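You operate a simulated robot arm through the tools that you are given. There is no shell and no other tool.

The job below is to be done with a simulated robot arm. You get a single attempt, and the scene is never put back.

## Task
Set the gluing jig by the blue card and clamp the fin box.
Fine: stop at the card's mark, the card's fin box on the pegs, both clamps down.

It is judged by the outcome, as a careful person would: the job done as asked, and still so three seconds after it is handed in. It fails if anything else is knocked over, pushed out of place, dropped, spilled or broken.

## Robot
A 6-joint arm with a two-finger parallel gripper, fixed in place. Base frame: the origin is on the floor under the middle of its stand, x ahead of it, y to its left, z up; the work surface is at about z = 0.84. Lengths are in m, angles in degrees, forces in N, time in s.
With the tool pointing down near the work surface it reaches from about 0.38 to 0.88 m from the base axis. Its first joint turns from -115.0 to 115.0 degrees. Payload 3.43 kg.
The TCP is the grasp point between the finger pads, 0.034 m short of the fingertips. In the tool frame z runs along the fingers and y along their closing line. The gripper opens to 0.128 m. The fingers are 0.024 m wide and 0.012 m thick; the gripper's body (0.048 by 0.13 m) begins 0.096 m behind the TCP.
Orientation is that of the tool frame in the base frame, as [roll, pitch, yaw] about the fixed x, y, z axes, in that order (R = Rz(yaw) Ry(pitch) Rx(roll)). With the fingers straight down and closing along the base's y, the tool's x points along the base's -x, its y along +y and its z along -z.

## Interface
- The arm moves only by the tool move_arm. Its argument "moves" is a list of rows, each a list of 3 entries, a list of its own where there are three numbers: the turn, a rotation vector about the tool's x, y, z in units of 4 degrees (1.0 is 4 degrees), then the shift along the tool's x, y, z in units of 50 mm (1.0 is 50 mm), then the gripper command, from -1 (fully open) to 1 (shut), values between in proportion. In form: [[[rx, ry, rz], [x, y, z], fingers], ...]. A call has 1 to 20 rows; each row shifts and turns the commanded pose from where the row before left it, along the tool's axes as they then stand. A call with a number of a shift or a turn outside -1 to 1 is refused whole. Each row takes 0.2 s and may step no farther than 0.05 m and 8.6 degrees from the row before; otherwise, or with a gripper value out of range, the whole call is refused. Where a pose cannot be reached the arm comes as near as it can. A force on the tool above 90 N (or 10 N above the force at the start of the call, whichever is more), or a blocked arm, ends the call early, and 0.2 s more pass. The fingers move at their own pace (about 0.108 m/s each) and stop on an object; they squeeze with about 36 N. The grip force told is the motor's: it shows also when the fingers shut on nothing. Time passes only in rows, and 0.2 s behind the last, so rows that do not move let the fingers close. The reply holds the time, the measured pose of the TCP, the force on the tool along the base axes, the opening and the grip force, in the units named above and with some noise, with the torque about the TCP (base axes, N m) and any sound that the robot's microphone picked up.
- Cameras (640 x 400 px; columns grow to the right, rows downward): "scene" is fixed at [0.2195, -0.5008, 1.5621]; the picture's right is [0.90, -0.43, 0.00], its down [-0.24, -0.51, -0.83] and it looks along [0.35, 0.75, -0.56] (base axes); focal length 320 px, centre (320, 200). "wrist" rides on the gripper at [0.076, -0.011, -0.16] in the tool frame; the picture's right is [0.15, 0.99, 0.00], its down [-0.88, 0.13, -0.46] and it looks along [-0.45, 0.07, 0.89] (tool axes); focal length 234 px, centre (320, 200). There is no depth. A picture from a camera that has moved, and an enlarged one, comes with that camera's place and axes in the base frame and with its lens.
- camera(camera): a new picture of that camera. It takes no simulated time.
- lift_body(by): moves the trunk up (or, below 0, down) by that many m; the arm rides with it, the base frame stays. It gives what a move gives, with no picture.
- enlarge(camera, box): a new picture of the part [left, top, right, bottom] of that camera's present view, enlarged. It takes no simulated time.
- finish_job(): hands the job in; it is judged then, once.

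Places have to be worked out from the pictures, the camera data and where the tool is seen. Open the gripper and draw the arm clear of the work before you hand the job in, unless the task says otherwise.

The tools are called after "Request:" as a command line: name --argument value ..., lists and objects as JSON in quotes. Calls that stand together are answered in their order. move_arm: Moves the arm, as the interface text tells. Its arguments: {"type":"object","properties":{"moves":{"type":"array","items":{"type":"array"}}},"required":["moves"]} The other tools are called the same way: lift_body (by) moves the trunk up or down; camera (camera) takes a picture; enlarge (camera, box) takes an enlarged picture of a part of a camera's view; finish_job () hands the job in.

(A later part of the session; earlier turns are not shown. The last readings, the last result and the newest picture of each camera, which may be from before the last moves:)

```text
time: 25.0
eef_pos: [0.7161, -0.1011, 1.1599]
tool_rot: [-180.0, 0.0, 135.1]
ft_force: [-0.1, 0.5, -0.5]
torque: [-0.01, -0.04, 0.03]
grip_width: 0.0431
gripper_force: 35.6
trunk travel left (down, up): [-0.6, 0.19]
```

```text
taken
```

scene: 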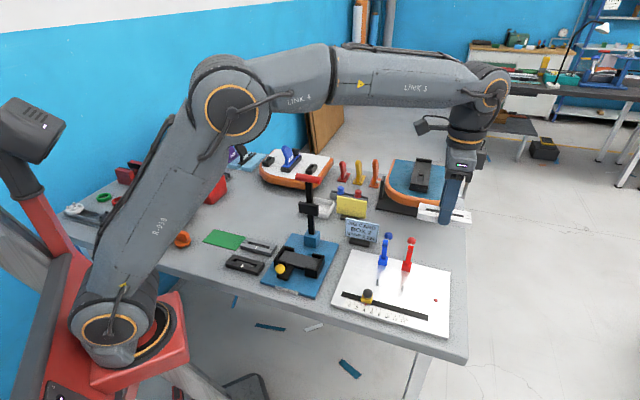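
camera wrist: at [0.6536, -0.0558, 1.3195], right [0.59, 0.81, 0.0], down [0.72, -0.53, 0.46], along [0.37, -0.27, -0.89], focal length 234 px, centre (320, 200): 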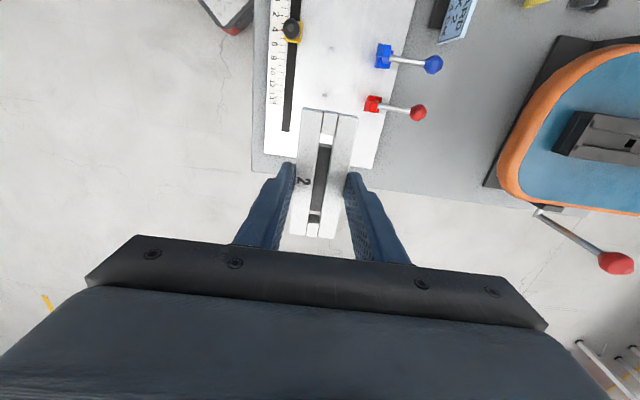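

The box arrived level and steady above the jig's far side. I'll zoom on the pegs from here, giving a nearly straight-down view.

Request:
enlarge --camera "wrist" --box '[275, 20, 375, 120]'

Request:
enlarge --camera "wrist" --box '[300, 35, 360, 105]'

Request:
enlarge --camera "scene" --box '[364, 265, 428, 305]'

```text
4.00 times, centred on (325, 70) of wrist
camera zoom: at [0.6536, -0.0558, 1.3195], right [0.59, 0.81, 0.0], down [0.72, -0.53, 0.46], along [0.37, -0.27, -0.89], focal length 937 px, centre (300, 720)
```

zoom: 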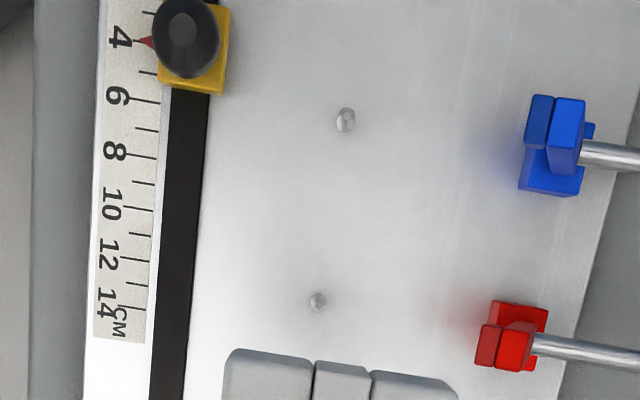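

```text
5.71 times, centred on (330, 70) of wrist
camera zoom: at [0.6536, -0.0558, 1.3195], right [0.59, 0.81, 0.0], down [0.72, -0.53, 0.46], along [0.37, -0.27, -0.89], focal length 1338 px, centre (263, 943)
```

zoom: 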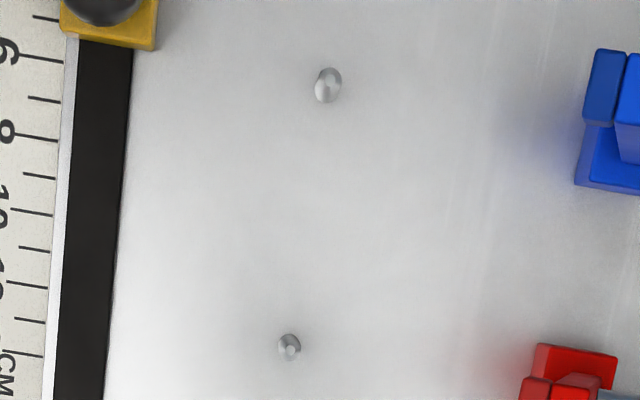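

```text
10.00 times, centred on (396, 285) of scene
camera zoom: at [0.2195, -0.5008, 1.5621], right [0.9, -0.43, 0.0], down [-0.24, -0.51, -0.83], along [0.35, 0.75, -0.56], focal length 3200 px, centre (-440, -650)
```

zoom: 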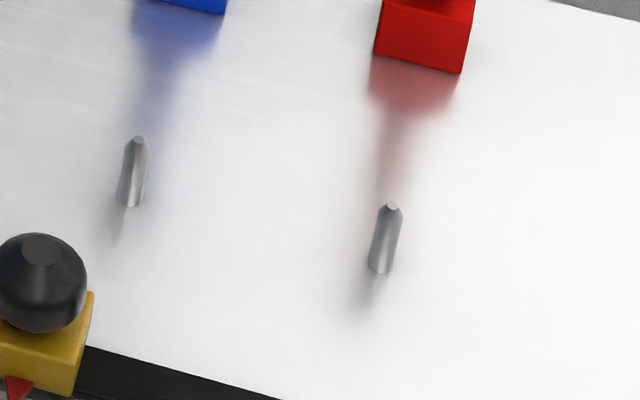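

Triangulating over three wrist views gives pegs at (0.630, -0.0145) and (0.680, -0.064), tops near z 0.876, spacing 70 mm at -44.8°; the box slot centre is about 1 mm to +u of the TCP. I'll move over the peg midpoint and go down to z≈1.0 for a check.

Request:
move_arm --moves '[[[0, 0, 0], [0.6, 0.005, 0], 1], [[0, 0, 0], [0.762, 0.005, 0], 1], [[0, 0, 0], [0.4, 0.004, 0], 1], [[0, 0, 0], [0, 0, 0.8], 1], [[0, 0, 0], [0, 0, 0.8], 1], [[0, 0, 0], [0, 0, 0.8], 1], [[0, 0, 0], [0, 0, 0.8], 1], [[0, 0, 0], [0, 0, 0], 1]]'

Request:
camera --camera "wrist"

Request:
enlarge --camera "wrist" --box '[260, 80, 380, 250]'

Request:
enlarge --camera "scene" --box '[340, 210, 440, 310]'

```text
time: 26.8
eef_pos: [0.6537, -0.0372, 0.9971]
tool_rot: [180.0, 0.0, 135.2]
ft_force: [0.0, -0.2, -1.1]
torque: [0.0, 0.02, 0.0]
grip_width: 0.0431
gripper_force: 36.7
trunk travel left (down, up): [-0.6, 0.19]
```

```text
taken
camera wrist: at [0.5917, 0.0075, 1.1583], right [0.59, 0.81, 0.0], down [0.72, -0.53, 0.46], along [0.37, -0.27, -0.89], focal length 234 px, centre (320, 200)
```

wrist: 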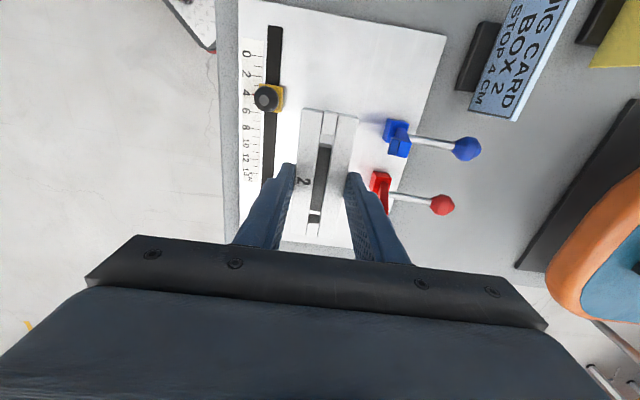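

```text
2.35 times, centred on (320, 165) of wrist
camera zoom: at [0.5917, 0.0075, 1.1583], right [0.59, 0.81, 0.0], down [0.72, -0.53, 0.46], along [0.37, -0.27, -0.89], focal length 551 px, centre (320, 282)
```

zoom: 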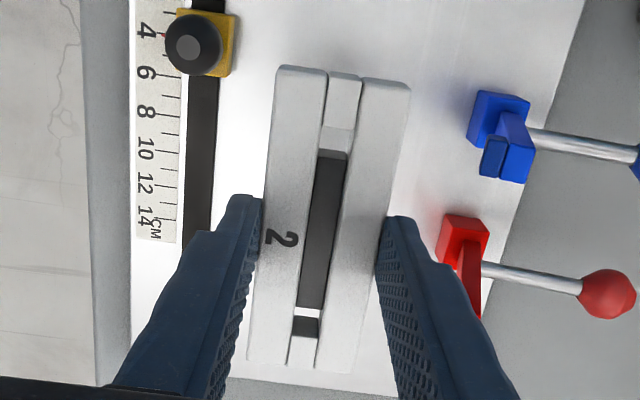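

```text
4.00 times, centred on (390, 260) of scene
camera zoom: at [0.2195, -0.5008, 1.5621], right [0.9, -0.43, 0.0], down [-0.24, -0.51, -0.83], along [0.35, 0.75, -0.56], focal length 1280 px, centre (40, -40)
```

zoom: 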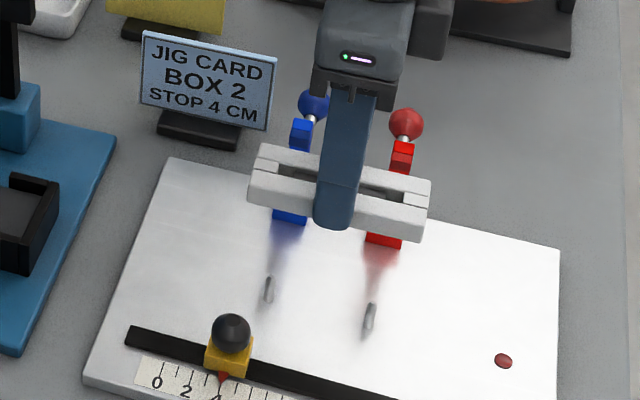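

I'll zoom the scene camera on the box and pegs to cross-check that the gaps sit above the pegs.

Request:
enlarge --camera "scene" --box '[390, 240, 454, 280]'

Request:
enlarge --camera "scene" --box '[388, 240, 452, 300]'

```text
10.00 times, centred on (422, 260) of scene
camera zoom: at [0.2195, -0.5008, 1.5621], right [0.9, -0.43, 0.0], down [-0.24, -0.51, -0.83], along [0.35, 0.75, -0.56], focal length 3200 px, centre (-700, -400)
```

zoom: 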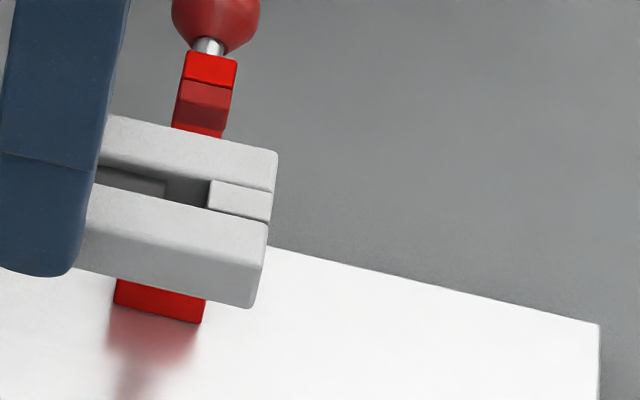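

```text
6.67 times, centred on (420, 270) of scene
camera zoom: at [0.2195, -0.5008, 1.5621], right [0.9, -0.43, 0.0], down [-0.24, -0.51, -0.83], along [0.35, 0.75, -0.56], focal length 2134 px, centre (-347, -267)
```

zoom: 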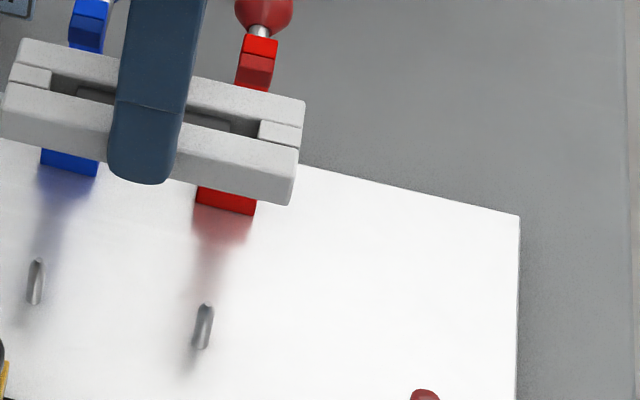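

Comparing with the pegs' own image offsets, both gaps project onto the pegs within about 0.5 mm. I'll lower to z≈0.925 (box bottom ~9 mm above the peg tops) and check again.

Request:
move_arm --moves '[[[0, 0, 0], [0, 0, 0.6], 1], [[0, 0, 0], [0, 0, 0.5], 1], [[0, 0, 0], [0, 0, 0.34], 1], [[0, 0, 0], [0, 0, 0], 1]]'

Request:
enlarge --camera "scene" --box '[364, 250, 428, 310]'

Request:
enlarge --camera "wrist" --box '[260, 80, 380, 250]'

```text
time: 27.8
eef_pos: [0.6534, -0.0376, 0.926]
tool_rot: [180.0, 0.1, 135.2]
ft_force: [-0.4, -0.3, -0.6]
torque: [-0.03, 0.04, -0.05]
grip_width: 0.0431
gripper_force: 35.6
trunk travel left (down, up): [-0.6, 0.19]
```

```text
6.67 times, centred on (396, 280) of scene
camera zoom: at [0.2195, -0.5008, 1.5621], right [0.9, -0.43, 0.0], down [-0.24, -0.51, -0.83], along [0.35, 0.75, -0.56], focal length 2134 px, centre (-187, -333)
```

zoom: 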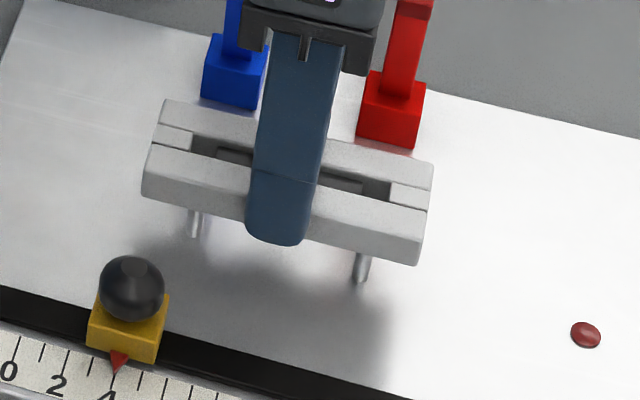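

```text
2.35 times, centred on (320, 165) of wrist
camera zoom: at [0.5915, 0.0076, 1.0864], right [0.59, 0.81, 0.0], down [0.72, -0.53, 0.46], along [0.37, -0.27, -0.89], focal length 551 px, centre (320, 282)
```

zoom: 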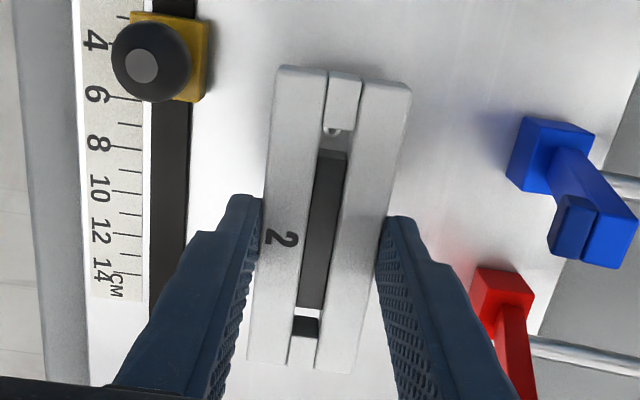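

The peg tip is visible through the near gap in the wrist view. I'll zoom in to check its lateral centring.

Request:
enlarge --camera "wrist" --box '[308, 105, 340, 150]'

Request:
enlarge --camera "wrist" --box '[300, 200, 332, 240]'

Request:
enlarge --camera "scene" --box '[384, 262, 432, 296]'

```text
8.89 times, centred on (324, 128) of wrist
camera zoom: at [0.5915, 0.0076, 1.0864], right [0.59, 0.81, 0.0], down [0.72, -0.53, 0.46], along [0.37, -0.27, -0.89], focal length 2082 px, centre (284, 844)
```

zoom: 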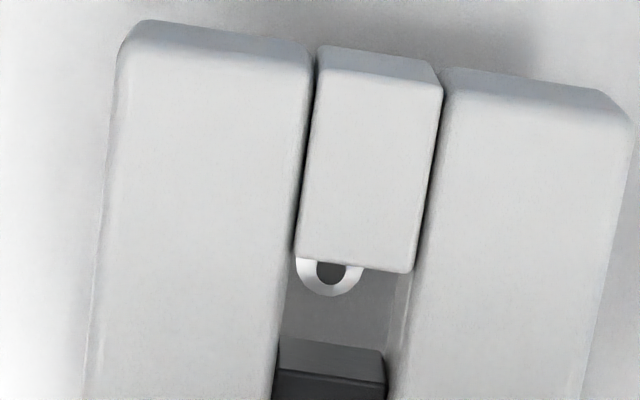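

```text
10.00 times, centred on (316, 220) of wrist
camera zoom: at [0.5915, 0.0076, 1.0864], right [0.59, 0.81, 0.0], down [0.72, -0.53, 0.46], along [0.37, -0.27, -0.89], focal length 2342 px, centre (360, 0)
```

zoom: 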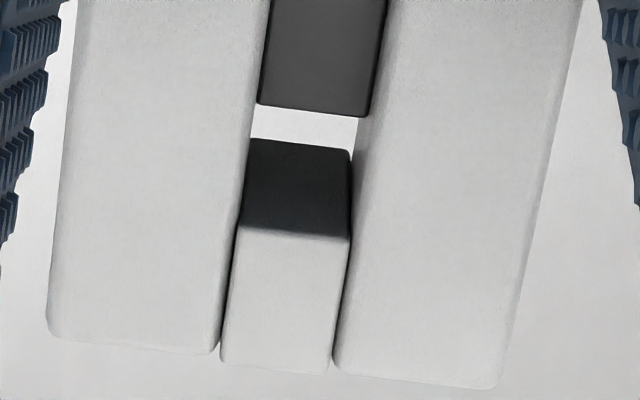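

```text
11.76 times, centred on (408, 279) of scene
camera zoom: at [0.2195, -0.5008, 1.5621], right [0.9, -0.43, 0.0], down [-0.24, -0.51, -0.83], along [0.35, 0.75, -0.56], focal length 3765 px, centre (-715, -729)
```

zoom: 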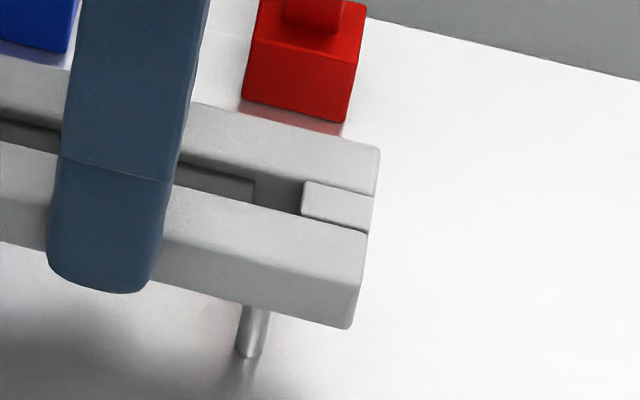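

The visible peg tip sits within about 1 mm of the gap centre. I'll trim 0.5 mm along +u and 0.4 mm along -v, then lower 20 mm slowly, watching the force.

Request:
move_arm --moves '[[[0, 0, 0], [-0.01, -0.008, 0.1], 1], [[0, 0, 0], [0, 0, 0.1], 1], [[0, 0, 0], [0, 0, 0.1], 1], [[0, 0, 0], [0, 0, 0.1], 1], [[0, 0, 0], [0, 0, 0], 1]]'

Request:
enlarge --camera "scene" --box '[364, 250, 428, 310]'

Request:
enlarge --camera "wrist" --box '[308, 105, 340, 150]'

```text
time: 29.0
eef_pos: [0.6524, -0.0381, 0.9061]
tool_rot: [179.9, 0.0, 135.1]
ft_force: [0.4, 0.3, -0.5]
torque: [-0.02, -0.01, 0.02]
grip_width: 0.043
gripper_force: 36.2
trunk travel left (down, up): [-0.6, 0.19]
```

```text
6.67 times, centred on (396, 280) of scene
camera zoom: at [0.2195, -0.5008, 1.5621], right [0.9, -0.43, 0.0], down [-0.24, -0.51, -0.83], along [0.35, 0.75, -0.56], focal length 2134 px, centre (-187, -333)
```

zoom: 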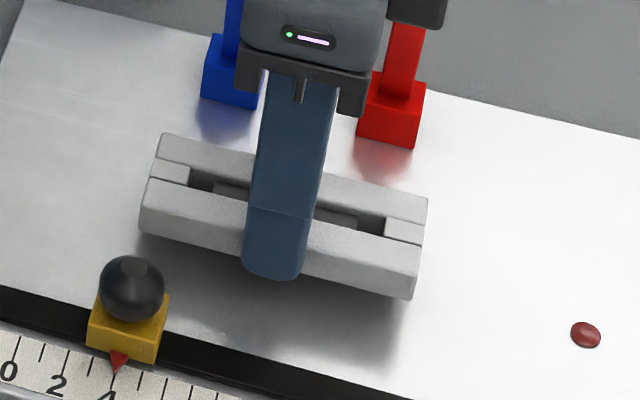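

```text
8.89 times, centred on (324, 128) of wrist
camera zoom: at [0.5917, 0.0065, 1.0669], right [0.59, 0.81, 0.0], down [0.72, -0.53, 0.46], along [0.37, -0.27, -0.89], focal length 2082 px, centre (284, 844)
```

zoom: 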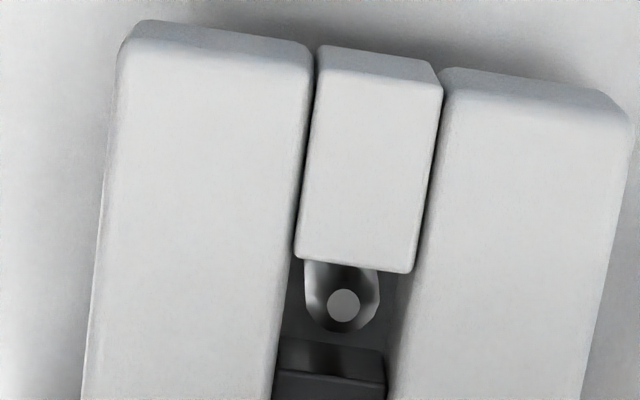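

The peg is entering the gap, centred, with no contact force. I'll continue lowering in small steps until the box touches the board.

Request:
move_arm --moves '[[[0, 0, 0], [0, 0, 0.08], 1], [[0, 0, 0], [0, 0, 0.08], 1], [[0, 0, 0], [0, 0, 0.06], 1], [[0, 0, 0], [0, 0, 0.04], 1], [[0, 0, 0], [0, 0, 0], 1]]'

Request:
enlarge --camera "wrist" --box '[308, 105, 340, 150]'

Request:
enlarge --camera "scene" --box '[364, 250, 428, 310]'

```text
time: 30.2
eef_pos: [0.6535, -0.0389, 0.894]
tool_rot: [180.0, 0.0, 135.1]
ft_force: [-0.1, -0.6, -0.1]
torque: [-0.02, -0.01, 0.01]
grip_width: 0.0431
gripper_force: 35.9
trunk travel left (down, up): [-0.6, 0.19]
```

```text
8.89 times, centred on (324, 128) of wrist
camera zoom: at [0.5914, 0.0066, 1.0542], right [0.59, 0.81, 0.0], down [0.72, -0.53, 0.46], along [0.37, -0.27, -0.89], focal length 2082 px, centre (284, 844)
```

zoom: 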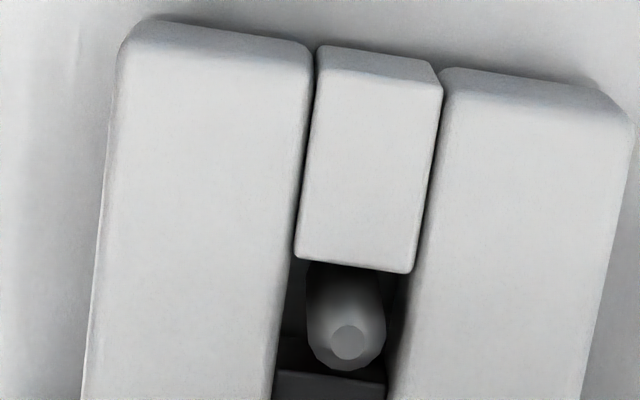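

```text
6.67 times, centred on (396, 280) of scene
camera zoom: at [0.2195, -0.5008, 1.5621], right [0.9, -0.43, 0.0], down [-0.24, -0.51, -0.83], along [0.35, 0.75, -0.56], focal length 2134 px, centre (-187, -333)
```

zoom: 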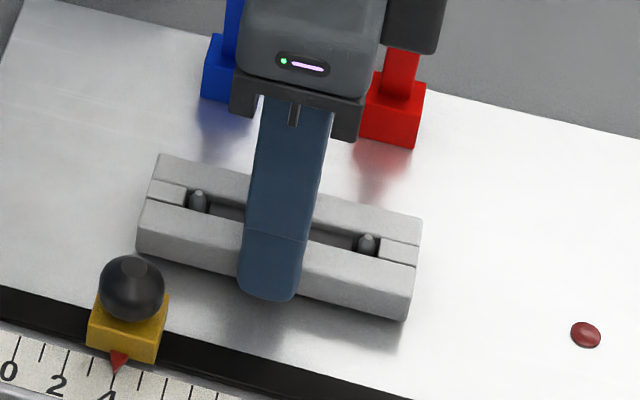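

Both pegs now show inside the gaps. I'll lower the last few millimetres in 1–1.5 mm steps until I feel the board.

Request:
move_arm --moves '[[[0, 0, 0], [0, 0, 0.03], 1], [[0, 0, 0], [0, 0, 0.03], 1], [[0, 0, 0], [0, 0, 0.02], 1], [[0, 0, 0], [0, 0, 0.02], 1], [[0, 0, 0], [0, 0, 0], 1]]'

Request:
enlarge --camera "scene" --box '[364, 250, 428, 310]'

```text
time: 31.4
eef_pos: [0.6528, -0.039, 0.8897]
tool_rot: [179.9, 0.2, 135.2]
ft_force: [-4.3, 1.3, 22.6]
torque: [0.44, 0.62, -0.04]
grip_width: 0.0429
gripper_force: 35.9
trunk travel left (down, up): [-0.6, 0.19]
```

```text
6.67 times, centred on (396, 280) of scene
camera zoom: at [0.2195, -0.5008, 1.5621], right [0.9, -0.43, 0.0], down [-0.24, -0.51, -0.83], along [0.35, 0.75, -0.56], focal length 2134 px, centre (-187, -333)
```

zoom: 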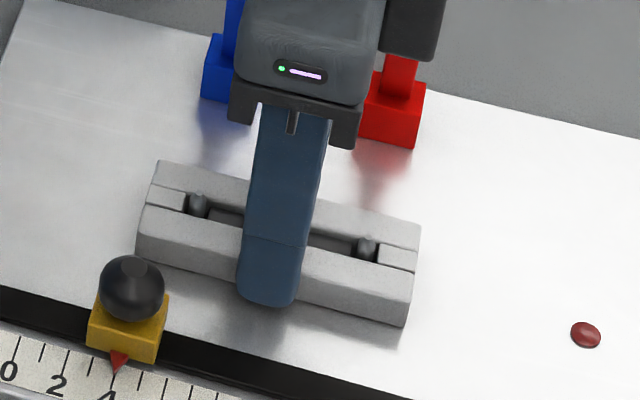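

The box seats with 23 N at z 0.8897, which matches the board height. I'll open the fingers, lift straight up, and look at the result.

Request:
move_arm --moves '[[[0, 0, 0], [0, 0, -0.01], 0.6], [[0, 0, 0], [0, 0, 0], 0.3], [[0, 0, 0], [0, 0, 0], 0.0], [[0, 0, 0], [0, 0, 0], 0.0], [[0, 0, 0], [0, 0, -0.3], 0], [[0, 0, 0], [0, 0, -0.7], 0], [[0, 0, 0], [0, 0, -0.8], 0], [[0, 0, 0], [0, 0, -0.8], 0], [[0, 0, 0], [0, 0, -0.8], 0], [[0, 0, 0], [0, 0, -0.8], 0], [[0, 0, 0], [0, 0, -0.8], 0]]'

Request:
enlarge --camera "scene" --box '[340, 220, 450, 320]'

Request:
camera --camera "wrist"

Request:
enlarge --camera "wrist" --box '[280, 90, 440, 200]'

```text
time: 33.8
eef_pos: [0.6528, -0.0395, 1.1412]
tool_rot: [179.9, 0.0, 135.2]
ft_force: [-0.3, -0.1, -0.8]
torque: [0.01, 0.02, 0.0]
grip_width: 0.0638
gripper_force: 0.1
trunk travel left (down, up): [-0.6, 0.19]
```

```text
4.00 times, centred on (395, 270) of scene
camera zoom: at [0.2195, -0.5008, 1.5621], right [0.9, -0.43, 0.0], down [-0.24, -0.51, -0.83], along [0.35, 0.75, -0.56], focal length 1280 px, centre (20, -80)
```

zoom: 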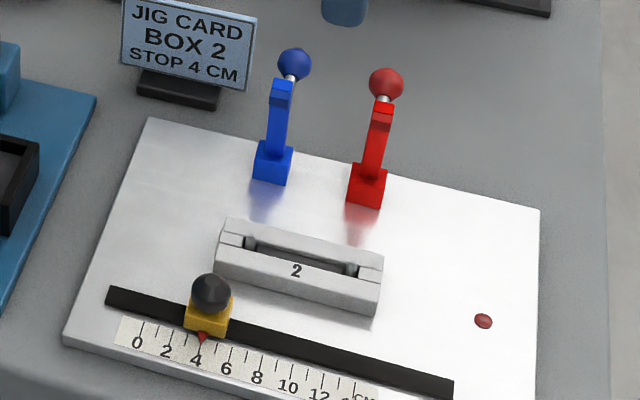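

```text
taken
camera wrist: at [0.5917, 0.0055, 1.3005], right [0.59, 0.81, 0.0], down [0.72, -0.53, 0.46], along [0.37, -0.27, -0.89], focal length 234 px, centre (320, 200)
```

wrist: 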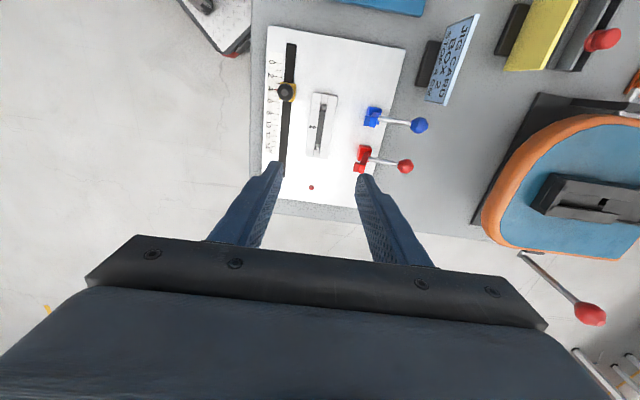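

```text
3.64 times, centred on (360, 145) of wrist
camera zoom: at [0.5917, 0.0055, 1.3005], right [0.59, 0.81, 0.0], down [0.72, -0.53, 0.46], along [0.37, -0.27, -0.89], focal length 852 px, centre (174, 400)
```

zoom: 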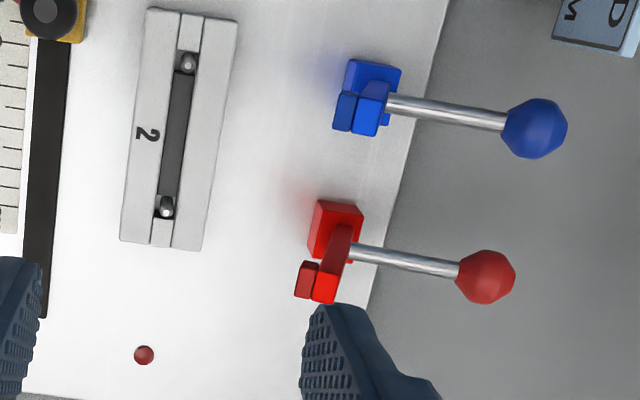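

The box sits flat with both pegs showing in its gaps. Next the clamps: they look like L-levers (arm upright at v≈0.07, handle roughly horizontal outward, hinge near z≈0.88), so I'll push the blue arm over from behind with closed fingers. First I hover behind the blue arm.

Request:
move_arm --moves '[[[0, 0, 0], [0.24, 0.647, 0], 0.5], [[0, 0, 0], [0.24, 0.647, 0], 1], [[0, 0, 0], [0.24, 0.647, 0], 1], [[0, 0, 0], [0, 0, 0.7], 1], [[0, 0, 0], [0, 0, 0.7], 1], [[0, 0, 0], [0, 0, 0.7], 1], [[0, 0, 0], [0, 0, 0.5], 1], [[0, 0, 0], [0, 0, 0], 1]]'

Request:
camera --camera "wrist"

Request:
enlarge --camera "wrist" --box '[240, 100, 400, 240]'

Request:
enlarge --camera "scene" --box '[350, 210, 430, 280]'

```text
time: 35.6
eef_pos: [0.6972, 0.0571, 1.0085]
tool_rot: [-179.9, -0.1, 135.1]
ft_force: [0.1, 0.6, -0.2]
torque: [-0.02, -0.01, -0.02]
grip_width: 0.0
gripper_force: 32.9
trunk travel left (down, up): [-0.6, 0.19]
```

```text
taken
camera wrist: at [0.6347, 0.1014, 1.1684], right [0.59, 0.81, 0.0], down [0.72, -0.53, 0.46], along [0.37, -0.27, -0.89], focal length 234 px, centre (320, 200)
```

wrist: 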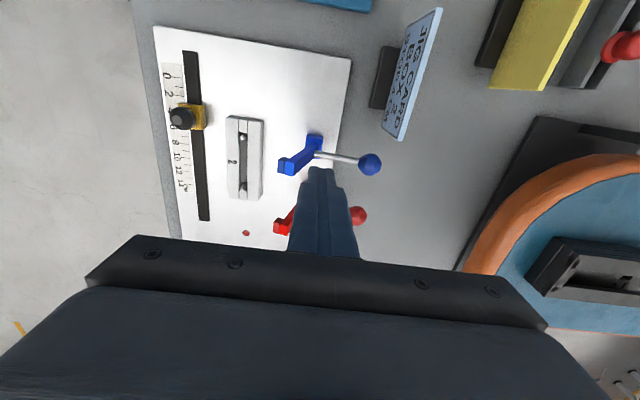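

```text
2.86 times, centred on (320, 170) of wrist
camera zoom: at [0.6347, 0.1014, 1.1684], right [0.59, 0.81, 0.0], down [0.72, -0.53, 0.46], along [0.37, -0.27, -0.89], focal length 669 px, centre (320, 286)
```

zoom: 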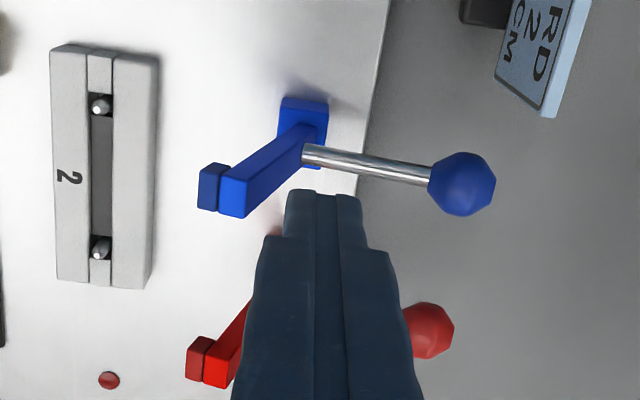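

```text
5.71 times, centred on (390, 245) of scene
camera zoom: at [0.2195, -0.5008, 1.5621], right [0.9, -0.43, 0.0], down [-0.24, -0.51, -0.83], along [0.35, 0.75, -0.56], focal length 1829 px, centre (-80, -57)
```

zoom: 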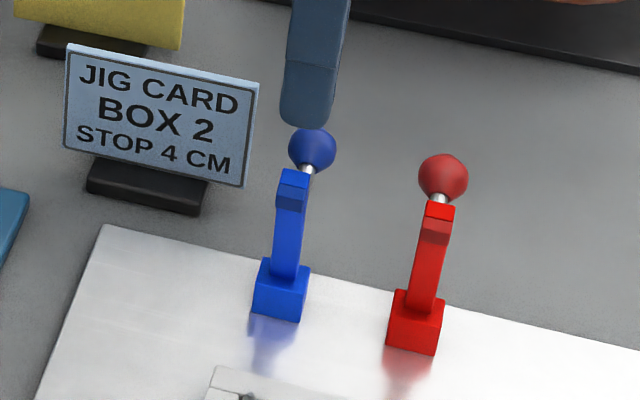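

The finger tips are behind the blue arm (arm leans ~12° inward, top at v≈0.069, z≈0.96; handle rod at z≈0.90). I'll shift 6 mm further outward and lower so the tips are at z≈0.924, between arm and rod.

Request:
move_arm --moves '[[[0, 0, 0], [0, 0.12, 0], 1], [[0, 0, 0], [0, 0, 0.5], 1], [[0, 0, 0], [0, 0, 0.5], 1], [[0, 0, 0], [0, 0, 0], 1]]'

Request:
enlarge --camera "wrist" --box '[240, 100, 400, 240]'

Request:
enlarge --camera "scene" --box '[350, 210, 430, 280]'

```text
time: 36.6
eef_pos: [0.7007, 0.0601, 0.9597]
tool_rot: [-179.9, 0.0, 135.2]
ft_force: [0.8, -1.1, 0.7]
torque: [-0.01, 0.0, -0.02]
grip_width: 0.0
gripper_force: 33.0
trunk travel left (down, up): [-0.6, 0.19]
```

```text
2.86 times, centred on (320, 170) of wrist
camera zoom: at [0.6385, 0.1049, 1.1197], right [0.59, 0.81, 0.0], down [0.72, -0.53, 0.46], along [0.37, -0.27, -0.89], focal length 669 px, centre (320, 286)
```

zoom: 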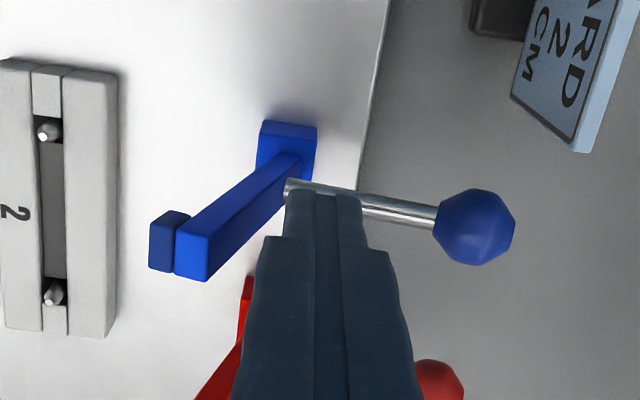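

```text
5.71 times, centred on (390, 245) of scene
camera zoom: at [0.2195, -0.5008, 1.5621], right [0.9, -0.43, 0.0], down [-0.24, -0.51, -0.83], along [0.35, 0.75, -0.56], focal length 1829 px, centre (-80, -57)
```

zoom: 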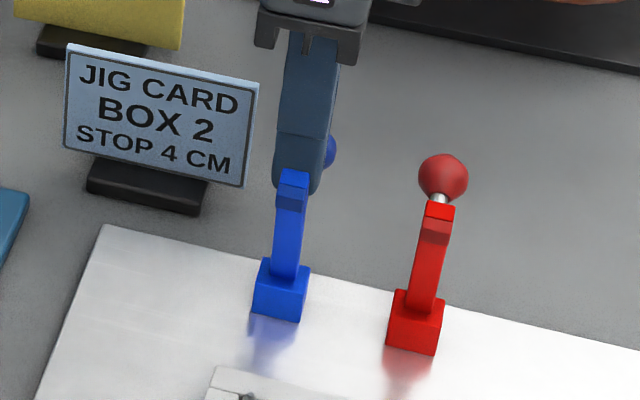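

No contact yet, and the fingers are behind the arm. I'll raise the tips to z≈0.944 for more leverage and push the arm inward along an arc to about 40°, then check.

Request:
move_arm --moves '[[[0, 0, 0], [0, 0, -0.36], 1], [[0, 0, 0], [0, -0.21, -0.02], 1], [[0, 0, 0], [0, -0.17, 0.02], 1], [[0, 0, 0], [0, -0.2, 0.066], 1], [[0, 0, 0], [0, -0.184, 0.1], 1], [[0, 0, 0], [0, 0, 0], 1]]'

Request:
enlarge --camera "wrist" --box '[240, 80, 400, 240]'

Request:
enlarge --camera "scene" --box '[350, 210, 430, 280]'

```text
time: 38.0
eef_pos: [0.6727, 0.0314, 0.9701]
tool_rot: [179.9, 0.0, 135.2]
ft_force: [-0.3, -0.4, 0.1]
torque: [0.0, 0.02, -0.01]
grip_width: 0.0
gripper_force: 33.0
trunk travel left (down, up): [-0.6, 0.19]
```

```text
2.50 times, centred on (320, 160) of wrist
camera zoom: at [0.6118, 0.078, 1.1292], right [0.59, 0.81, 0.0], down [0.72, -0.53, 0.46], along [0.37, -0.27, -0.89], focal length 585 px, centre (320, 300)
```

zoom: 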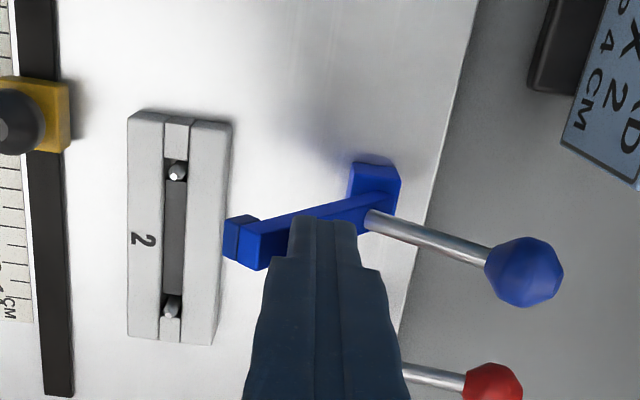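

```text
5.71 times, centred on (390, 245) of scene
camera zoom: at [0.2195, -0.5008, 1.5621], right [0.9, -0.43, 0.0], down [-0.24, -0.51, -0.83], along [0.35, 0.75, -0.56], focal length 1829 px, centre (-80, -57)
```

zoom: 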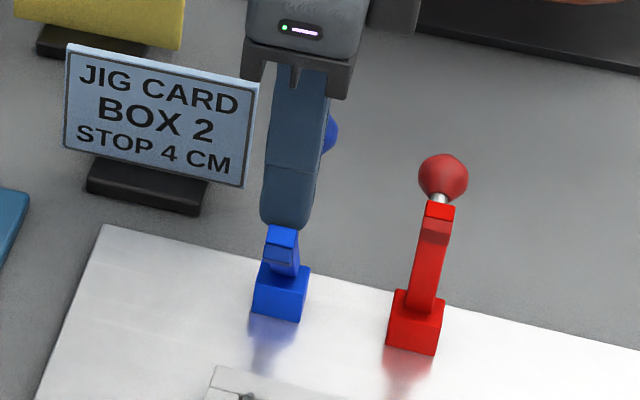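

The blue arm follows easily with little force. I'll continue the arc down to about 80°.

Request:
move_arm --moves '[[[0, 0, 0], [0, -0.166, 0.13], 1], [[0, 0, 0], [0, -0.16, 0.158], 1], [[0, 0, 0], [0, -0.13, 0.18], 1], [[0, 0, 0], [0, -0.12, 0.18], 1], [[0, 0, 0], [0, 0, 0], 1]]'

Request:
enlarge --camera "wrist" --box '[240, 80, 400, 240]'

Request:
enlarge --camera "scene" --box '[350, 210, 430, 280]'

```text
time: 39.2
eef_pos: [0.6531, 0.012, 0.9356]
tool_rot: [180.0, 0.0, 135.3]
ft_force: [-0.6, 0.4, 0.5]
torque: [0.0, 0.02, 0.02]
grip_width: 0.0
gripper_force: 33.2
trunk travel left (down, up): [-0.6, 0.19]
```

```text
2.50 times, centred on (320, 160) of wrist
camera zoom: at [0.5912, 0.0571, 1.0966], right [0.59, 0.81, 0.0], down [0.72, -0.53, 0.46], along [0.37, -0.27, -0.89], focal length 585 px, centre (320, 300)
```

zoom: 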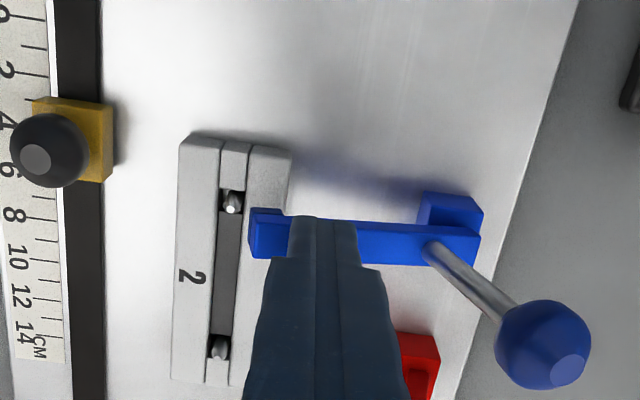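

```text
5.71 times, centred on (390, 245) of scene
camera zoom: at [0.2195, -0.5008, 1.5621], right [0.9, -0.43, 0.0], down [-0.24, -0.51, -0.83], along [0.35, 0.75, -0.56], focal length 1829 px, centre (-80, -57)
```

zoom: 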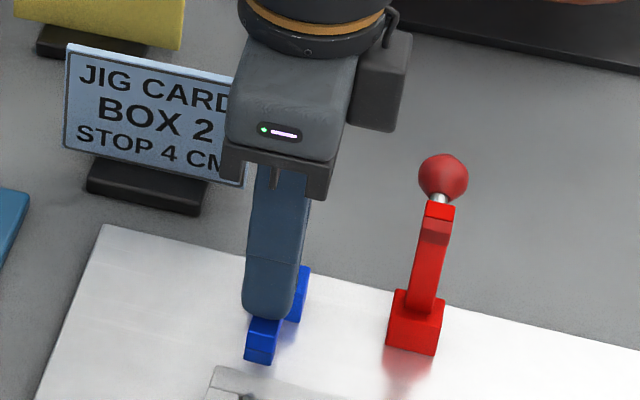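

The blue arm is nearly horizontal above the box. I'll press down gently in small steps to seat it.

Request:
move_arm --moves '[[[0, 0, 0], [0, -0.06, 0.08], 1], [[0, 0, 0], [0, -0.04, 0.08], 1], [[0, 0, 0], [0, 0, 0.08], 1], [[0, 0, 0], [0, 0, 0], 1]]'

Request:
enlarge --camera "wrist" --box '[240, 80, 400, 240]'

Request:
enlarge --camera "scene" --box '[350, 220, 430, 290]'

```text
time: 40.2
eef_pos: [0.6499, 0.0098, 0.9244]
tool_rot: [-180.0, 0.1, 135.2]
ft_force: [0.0, -0.8, 0.0]
torque: [0.01, -0.03, -0.01]
grip_width: 0.0
gripper_force: 33.3
trunk travel left (down, up): [-0.6, 0.19]
```

```text
2.50 times, centred on (320, 160) of wrist
camera zoom: at [0.5878, 0.054, 1.0848], right [0.59, 0.81, 0.0], down [0.72, -0.53, 0.46], along [0.37, -0.27, -0.89], focal length 585 px, centre (320, 300)
```

zoom: 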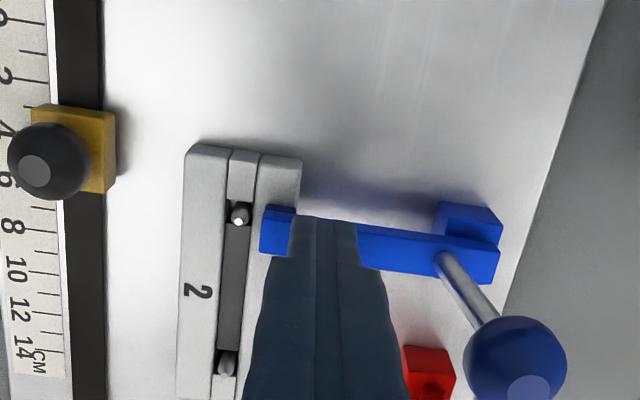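

```text
5.71 times, centred on (390, 255) of scene
camera zoom: at [0.2195, -0.5008, 1.5621], right [0.9, -0.43, 0.0], down [-0.24, -0.51, -0.83], along [0.35, 0.75, -0.56], focal length 1829 px, centre (-80, -114)
```

zoom: 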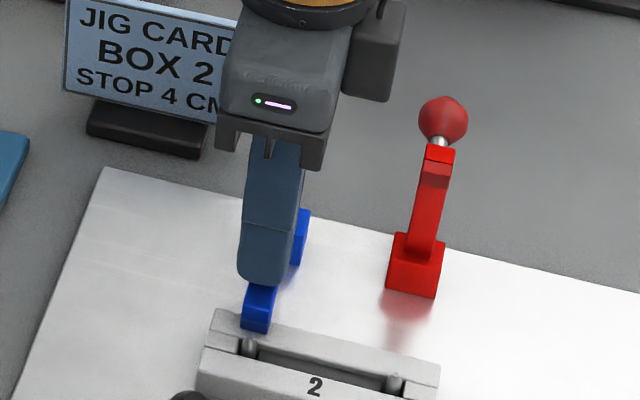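

Still no resistance; the arm continues to come down onto the box. I press down further in 3 mm steps.

Request:
move_arm --moves '[[[0, 0, 0], [0, 0, 0.06], 1], [[0, 0, 0], [0, 0, 0.06], 1], [[0, 0, 0], [0, 0, 0.04], 1], [[0, 0, 0], [0, 0, 0], 1]]'

Request:
enlarge --camera "wrist" --box '[240, 80, 400, 240]'

Request:
enlarge --camera "scene" --box '[350, 220, 430, 290]'

```text
time: 41.2
eef_pos: [0.6494, 0.008, 0.92]
tool_rot: [179.8, 0.2, 135.1]
ft_force: [-6.7, 0.1, 46.4]
torque: [0.27, 0.33, -0.01]
grip_width: 0.0002
gripper_force: 32.7
trunk travel left (down, up): [-0.6, 0.19]
```

```text
2.50 times, centred on (320, 160) of wrist
camera zoom: at [0.5868, 0.0538, 1.08], right [0.59, 0.81, 0.0], down [0.71, -0.53, 0.46], along [0.37, -0.27, -0.89], focal length 585 px, centre (320, 300)
```

zoom: 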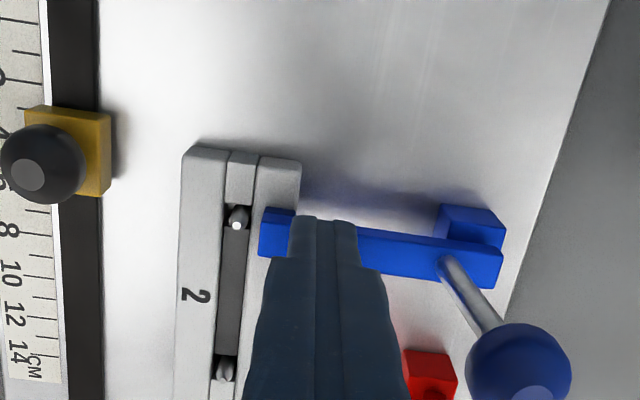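

```text
5.71 times, centred on (390, 255) of scene
camera zoom: at [0.2195, -0.5008, 1.5621], right [0.9, -0.43, 0.0], down [-0.24, -0.51, -0.83], along [0.35, 0.75, -0.56], focal length 1829 px, centre (-80, -114)
```

zoom: 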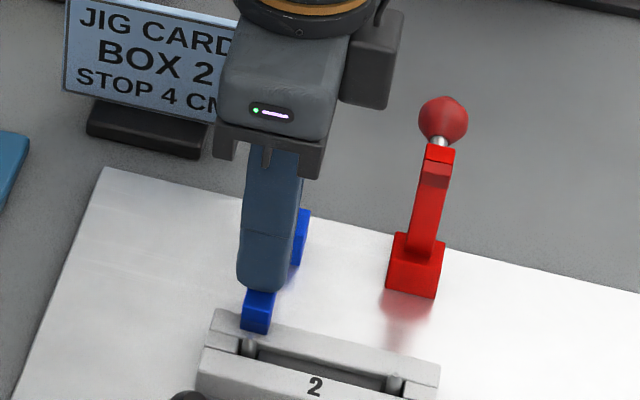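

The blue arm now presses on the box (46 N at tip z≈0.886). I'll back the fingers straight up and check that the clamp stays down.

Request:
move_arm --moves '[[[0, 0, 0], [0, 0, -0.1], 1], [[0, 0, 0], [0, 0, -0.3], 1], [[0, 0, 0], [0, 0, -0.6], 1], [[0, 0, 0], [0, 0, -0.8], 1], [[0, 0, 0], [0, 0, -0.8], 1], [[0, 0, 0], [0, 0, 0], 1]]'

Request:
enlarge --camera "scene" --box '[350, 220, 430, 290]'

Request:
camera --camera "wrist"

Request:
enlarge --camera "wrist" --box '[270, 80, 410, 200]'

```text
time: 42.6
eef_pos: [0.6493, 0.0083, 1.0475]
tool_rot: [-180.0, 0.1, 135.2]
ft_force: [0.9, 0.4, -1.0]
torque: [0.04, 0.03, -0.01]
grip_width: 0.0001
gripper_force: 33.1
trunk travel left (down, up): [-0.6, 0.19]
```

```text
5.71 times, centred on (390, 255) of scene
camera zoom: at [0.2195, -0.5008, 1.5621], right [0.9, -0.43, 0.0], down [-0.24, -0.51, -0.83], along [0.35, 0.75, -0.56], focal length 1829 px, centre (-80, -114)
```

zoom: 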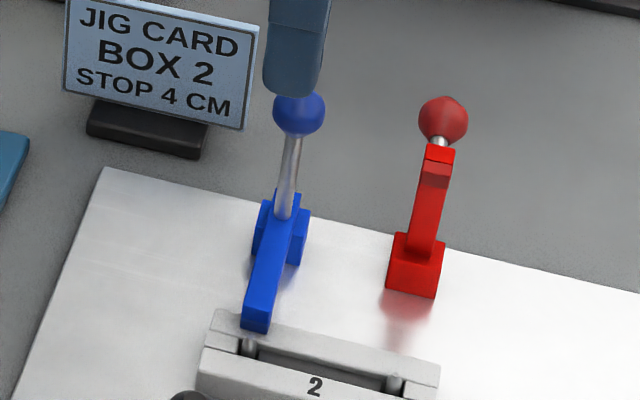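

```text
taken
camera wrist: at [0.5877, 0.0541, 1.2062], right [0.59, 0.81, 0.0], down [0.72, -0.53, 0.46], along [0.37, -0.27, -0.89], focal length 234 px, centre (320, 200)
```

wrist: 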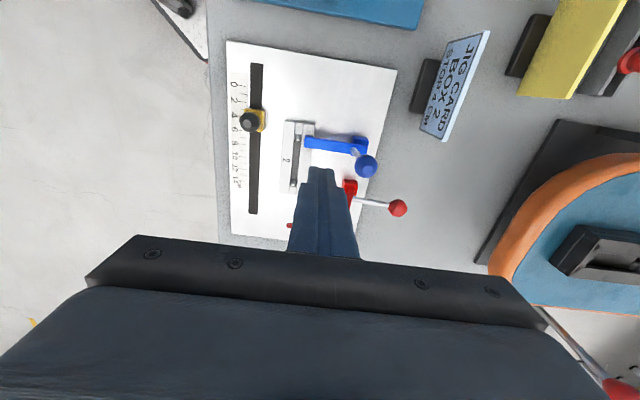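

```text
3.33 times, centred on (340, 140) of wrist
camera zoom: at [0.5877, 0.0541, 1.2062], right [0.59, 0.81, 0.0], down [0.72, -0.53, 0.46], along [0.37, -0.27, -0.89], focal length 781 px, centre (253, 400)
```

zoom: 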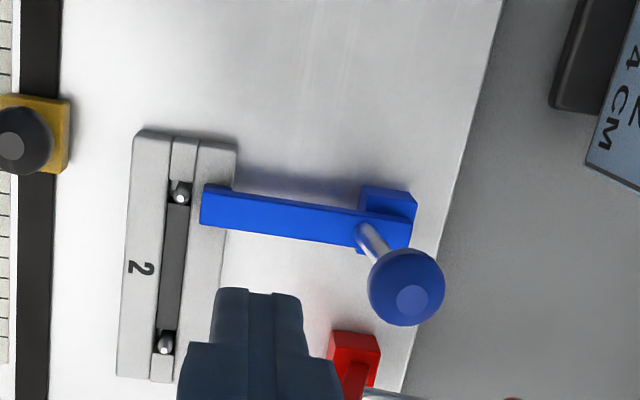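

The blue clamp stays down on the box wall. Now I move over and behind the red clamp (u≈+0.033) at the same starting height.

Request:
move_arm --moves '[[[0, 0, 0], [-0.46, 0.48, 0], 1], [[0, 0, 0], [-0.46, 0.48, 0], 1], [[0, 0, 0], [-0.46, 0.48, 0], 1], [[0, 0, 0], [0, 0, 0.7], 1], [[0, 0, 0], [0, 0, 0.68], 1], [[0, 0, 0], [0, 0, 0], 1]]'

Request:
enlarge --camera "wrist" --box '[240, 80, 400, 240]'

Request:
enlarge --camera "scene" --box '[365, 210, 445, 280]'

```text
time: 44.0
eef_pos: [0.7492, 0.0106, 0.9783]
tool_rot: [179.9, 0.0, 135.3]
ft_force: [0.4, -0.4, 0.3]
torque: [0.02, 0.05, 0.01]
grip_width: 0.0
gripper_force: 33.0
trunk travel left (down, up): [-0.6, 0.19]
```

```text
2.50 times, centred on (320, 160) of wrist
camera zoom: at [0.6866, 0.0565, 1.1381], right [0.59, 0.81, 0.0], down [0.72, -0.53, 0.46], along [0.37, -0.27, -0.89], focal length 585 px, centre (320, 300)
```

zoom: 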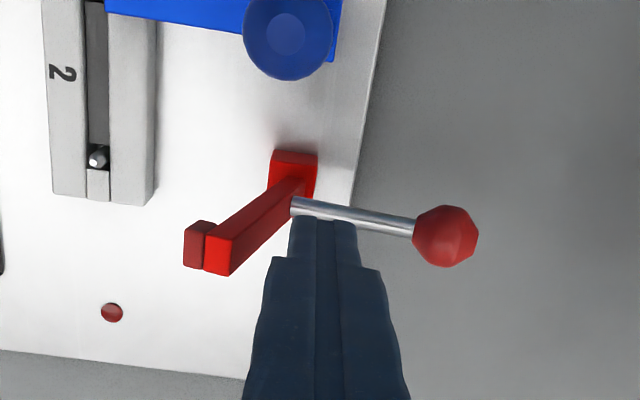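

```text
5.71 times, centred on (405, 245) of scene
camera zoom: at [0.2195, -0.5008, 1.5621], right [0.9, -0.43, 0.0], down [-0.24, -0.51, -0.83], along [0.35, 0.75, -0.56], focal length 1829 px, centre (-166, -57)
```

zoom: 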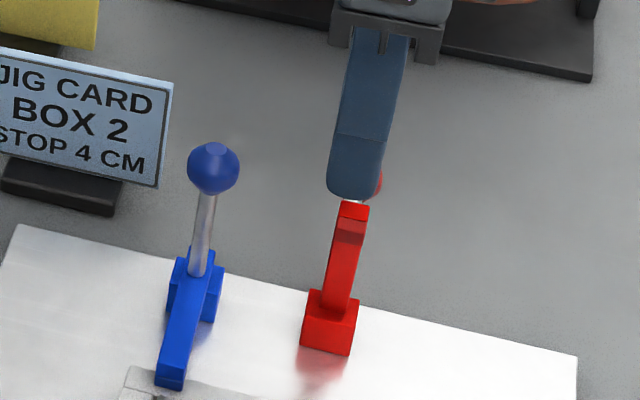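

The fingers are aligned behind the red arm with no contact. I'll repeat the same arc for the red clamp, to about 80°.

Request:
move_arm --moves '[[[0, 0, 0], [0, -0.21, -0.01], 1], [[0, 0, 0], [0, -0.17, 0.02], 1], [[0, 0, 0], [0, -0.2, 0.066], 1], [[0, 0, 0], [0, -0.184, 0.1], 1], [[0, 0, 0], [0, -0.166, 0.13], 1], [[0, 0, 0], [0, -0.16, 0.158], 1], [[0, 0, 0], [0, -0.13, 0.18], 1], [[0, 0, 0], [0, -0.12, 0.18], 1], [[0, 0, 0], [0, 0, 0], 1]]'

Request:
enlarge --camera "wrist" --box '[240, 80, 400, 240]'

Request:
enlarge --camera "scene" --box '[365, 210, 445, 290]'

```text
time: 46.0
eef_pos: [0.7026, -0.0369, 0.9357]
tool_rot: [180.0, 0.1, 135.2]
ft_force: [-0.2, -0.6, -0.1]
torque: [-0.01, 0.01, 0.01]
grip_width: 0.0003
gripper_force: 33.1
trunk travel left (down, up): [-0.6, 0.19]
```

```text
2.50 times, centred on (320, 160) of wrist
camera zoom: at [0.6408, 0.0091, 1.0966], right [0.59, 0.81, 0.0], down [0.72, -0.53, 0.46], along [0.37, -0.27, -0.89], focal length 585 px, centre (320, 300)
```

zoom: 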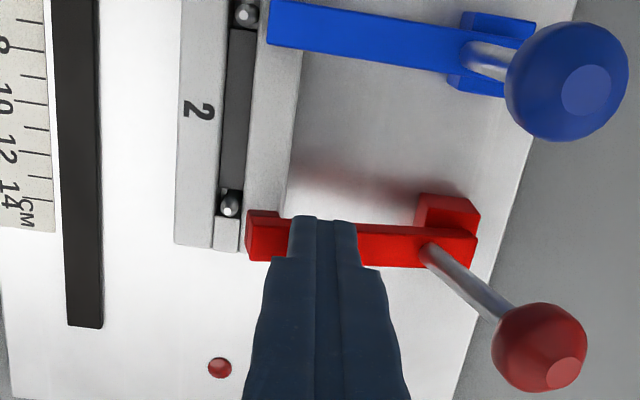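

```text
5.00 times, centred on (405, 250) of scene
camera zoom: at [0.2195, -0.5008, 1.5621], right [0.9, -0.43, 0.0], down [-0.24, -0.51, -0.83], along [0.35, 0.75, -0.56], focal length 1600 px, centre (-105, -50)
```

zoom: 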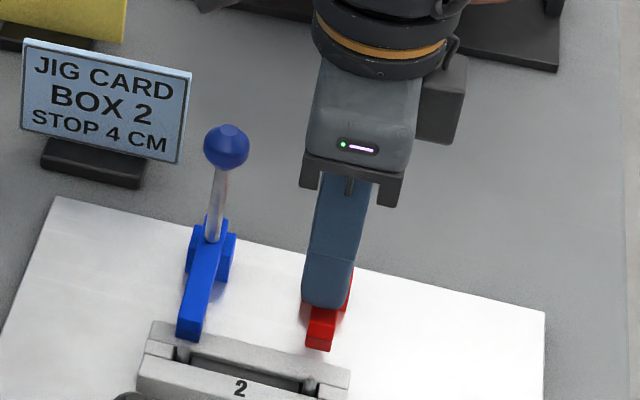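

The red arm is coming down over the box wall. I'll press it down the same way as the blue one.

Request:
move_arm --moves '[[[0, 0, 0], [0, -0.06, 0.08], 1], [[0, 0, 0], [0, -0.04, 0.08], 1], [[0, 0, 0], [0, 0, 0.08], 1], [[0, 0, 0], [0, 0, 0.06], 1], [[0, 0, 0], [0, 0, 0.06], 1], [[0, 0, 0], [0, 0, 0.04], 1], [[0, 0, 0], [0, 0, 0], 1]]'

Request:
enlarge --camera "wrist" --box '[240, 80, 400, 240]'

Request:
enlarge --camera "scene" --box '[365, 210, 445, 290]'

```text
time: 47.6
eef_pos: [0.6984, -0.0392, 0.9197]
tool_rot: [179.7, 0.1, 135.3]
ft_force: [-7.4, 1.5, 43.1]
torque: [0.3, 0.3, -0.03]
grip_width: 0.0
gripper_force: 32.8
trunk travel left (down, up): [-0.6, 0.19]
```

```text
2.50 times, centred on (320, 160) of wrist
camera zoom: at [0.6356, 0.0055, 1.0801], right [0.59, 0.81, 0.0], down [0.71, -0.53, 0.46], along [0.37, -0.27, -0.89], focal length 585 px, centre (320, 300)
```

zoom: 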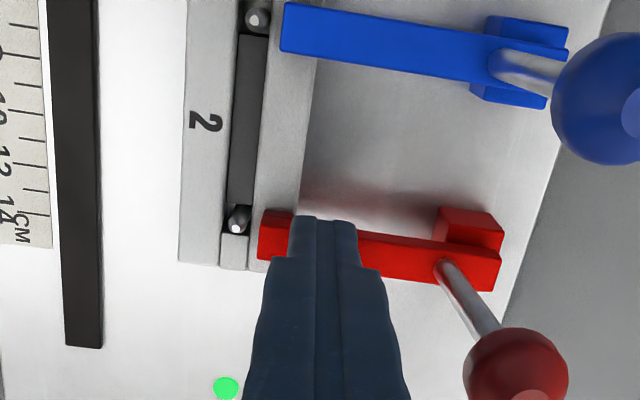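

```text
5.00 times, centred on (405, 250) of scene
camera zoom: at [0.2195, -0.5008, 1.5621], right [0.9, -0.43, 0.0], down [-0.24, -0.51, -0.83], along [0.35, 0.75, -0.56], focal length 1600 px, centre (-105, -50)
```

zoom: 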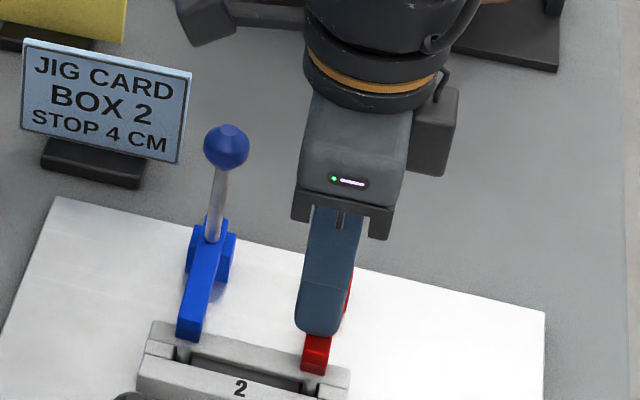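

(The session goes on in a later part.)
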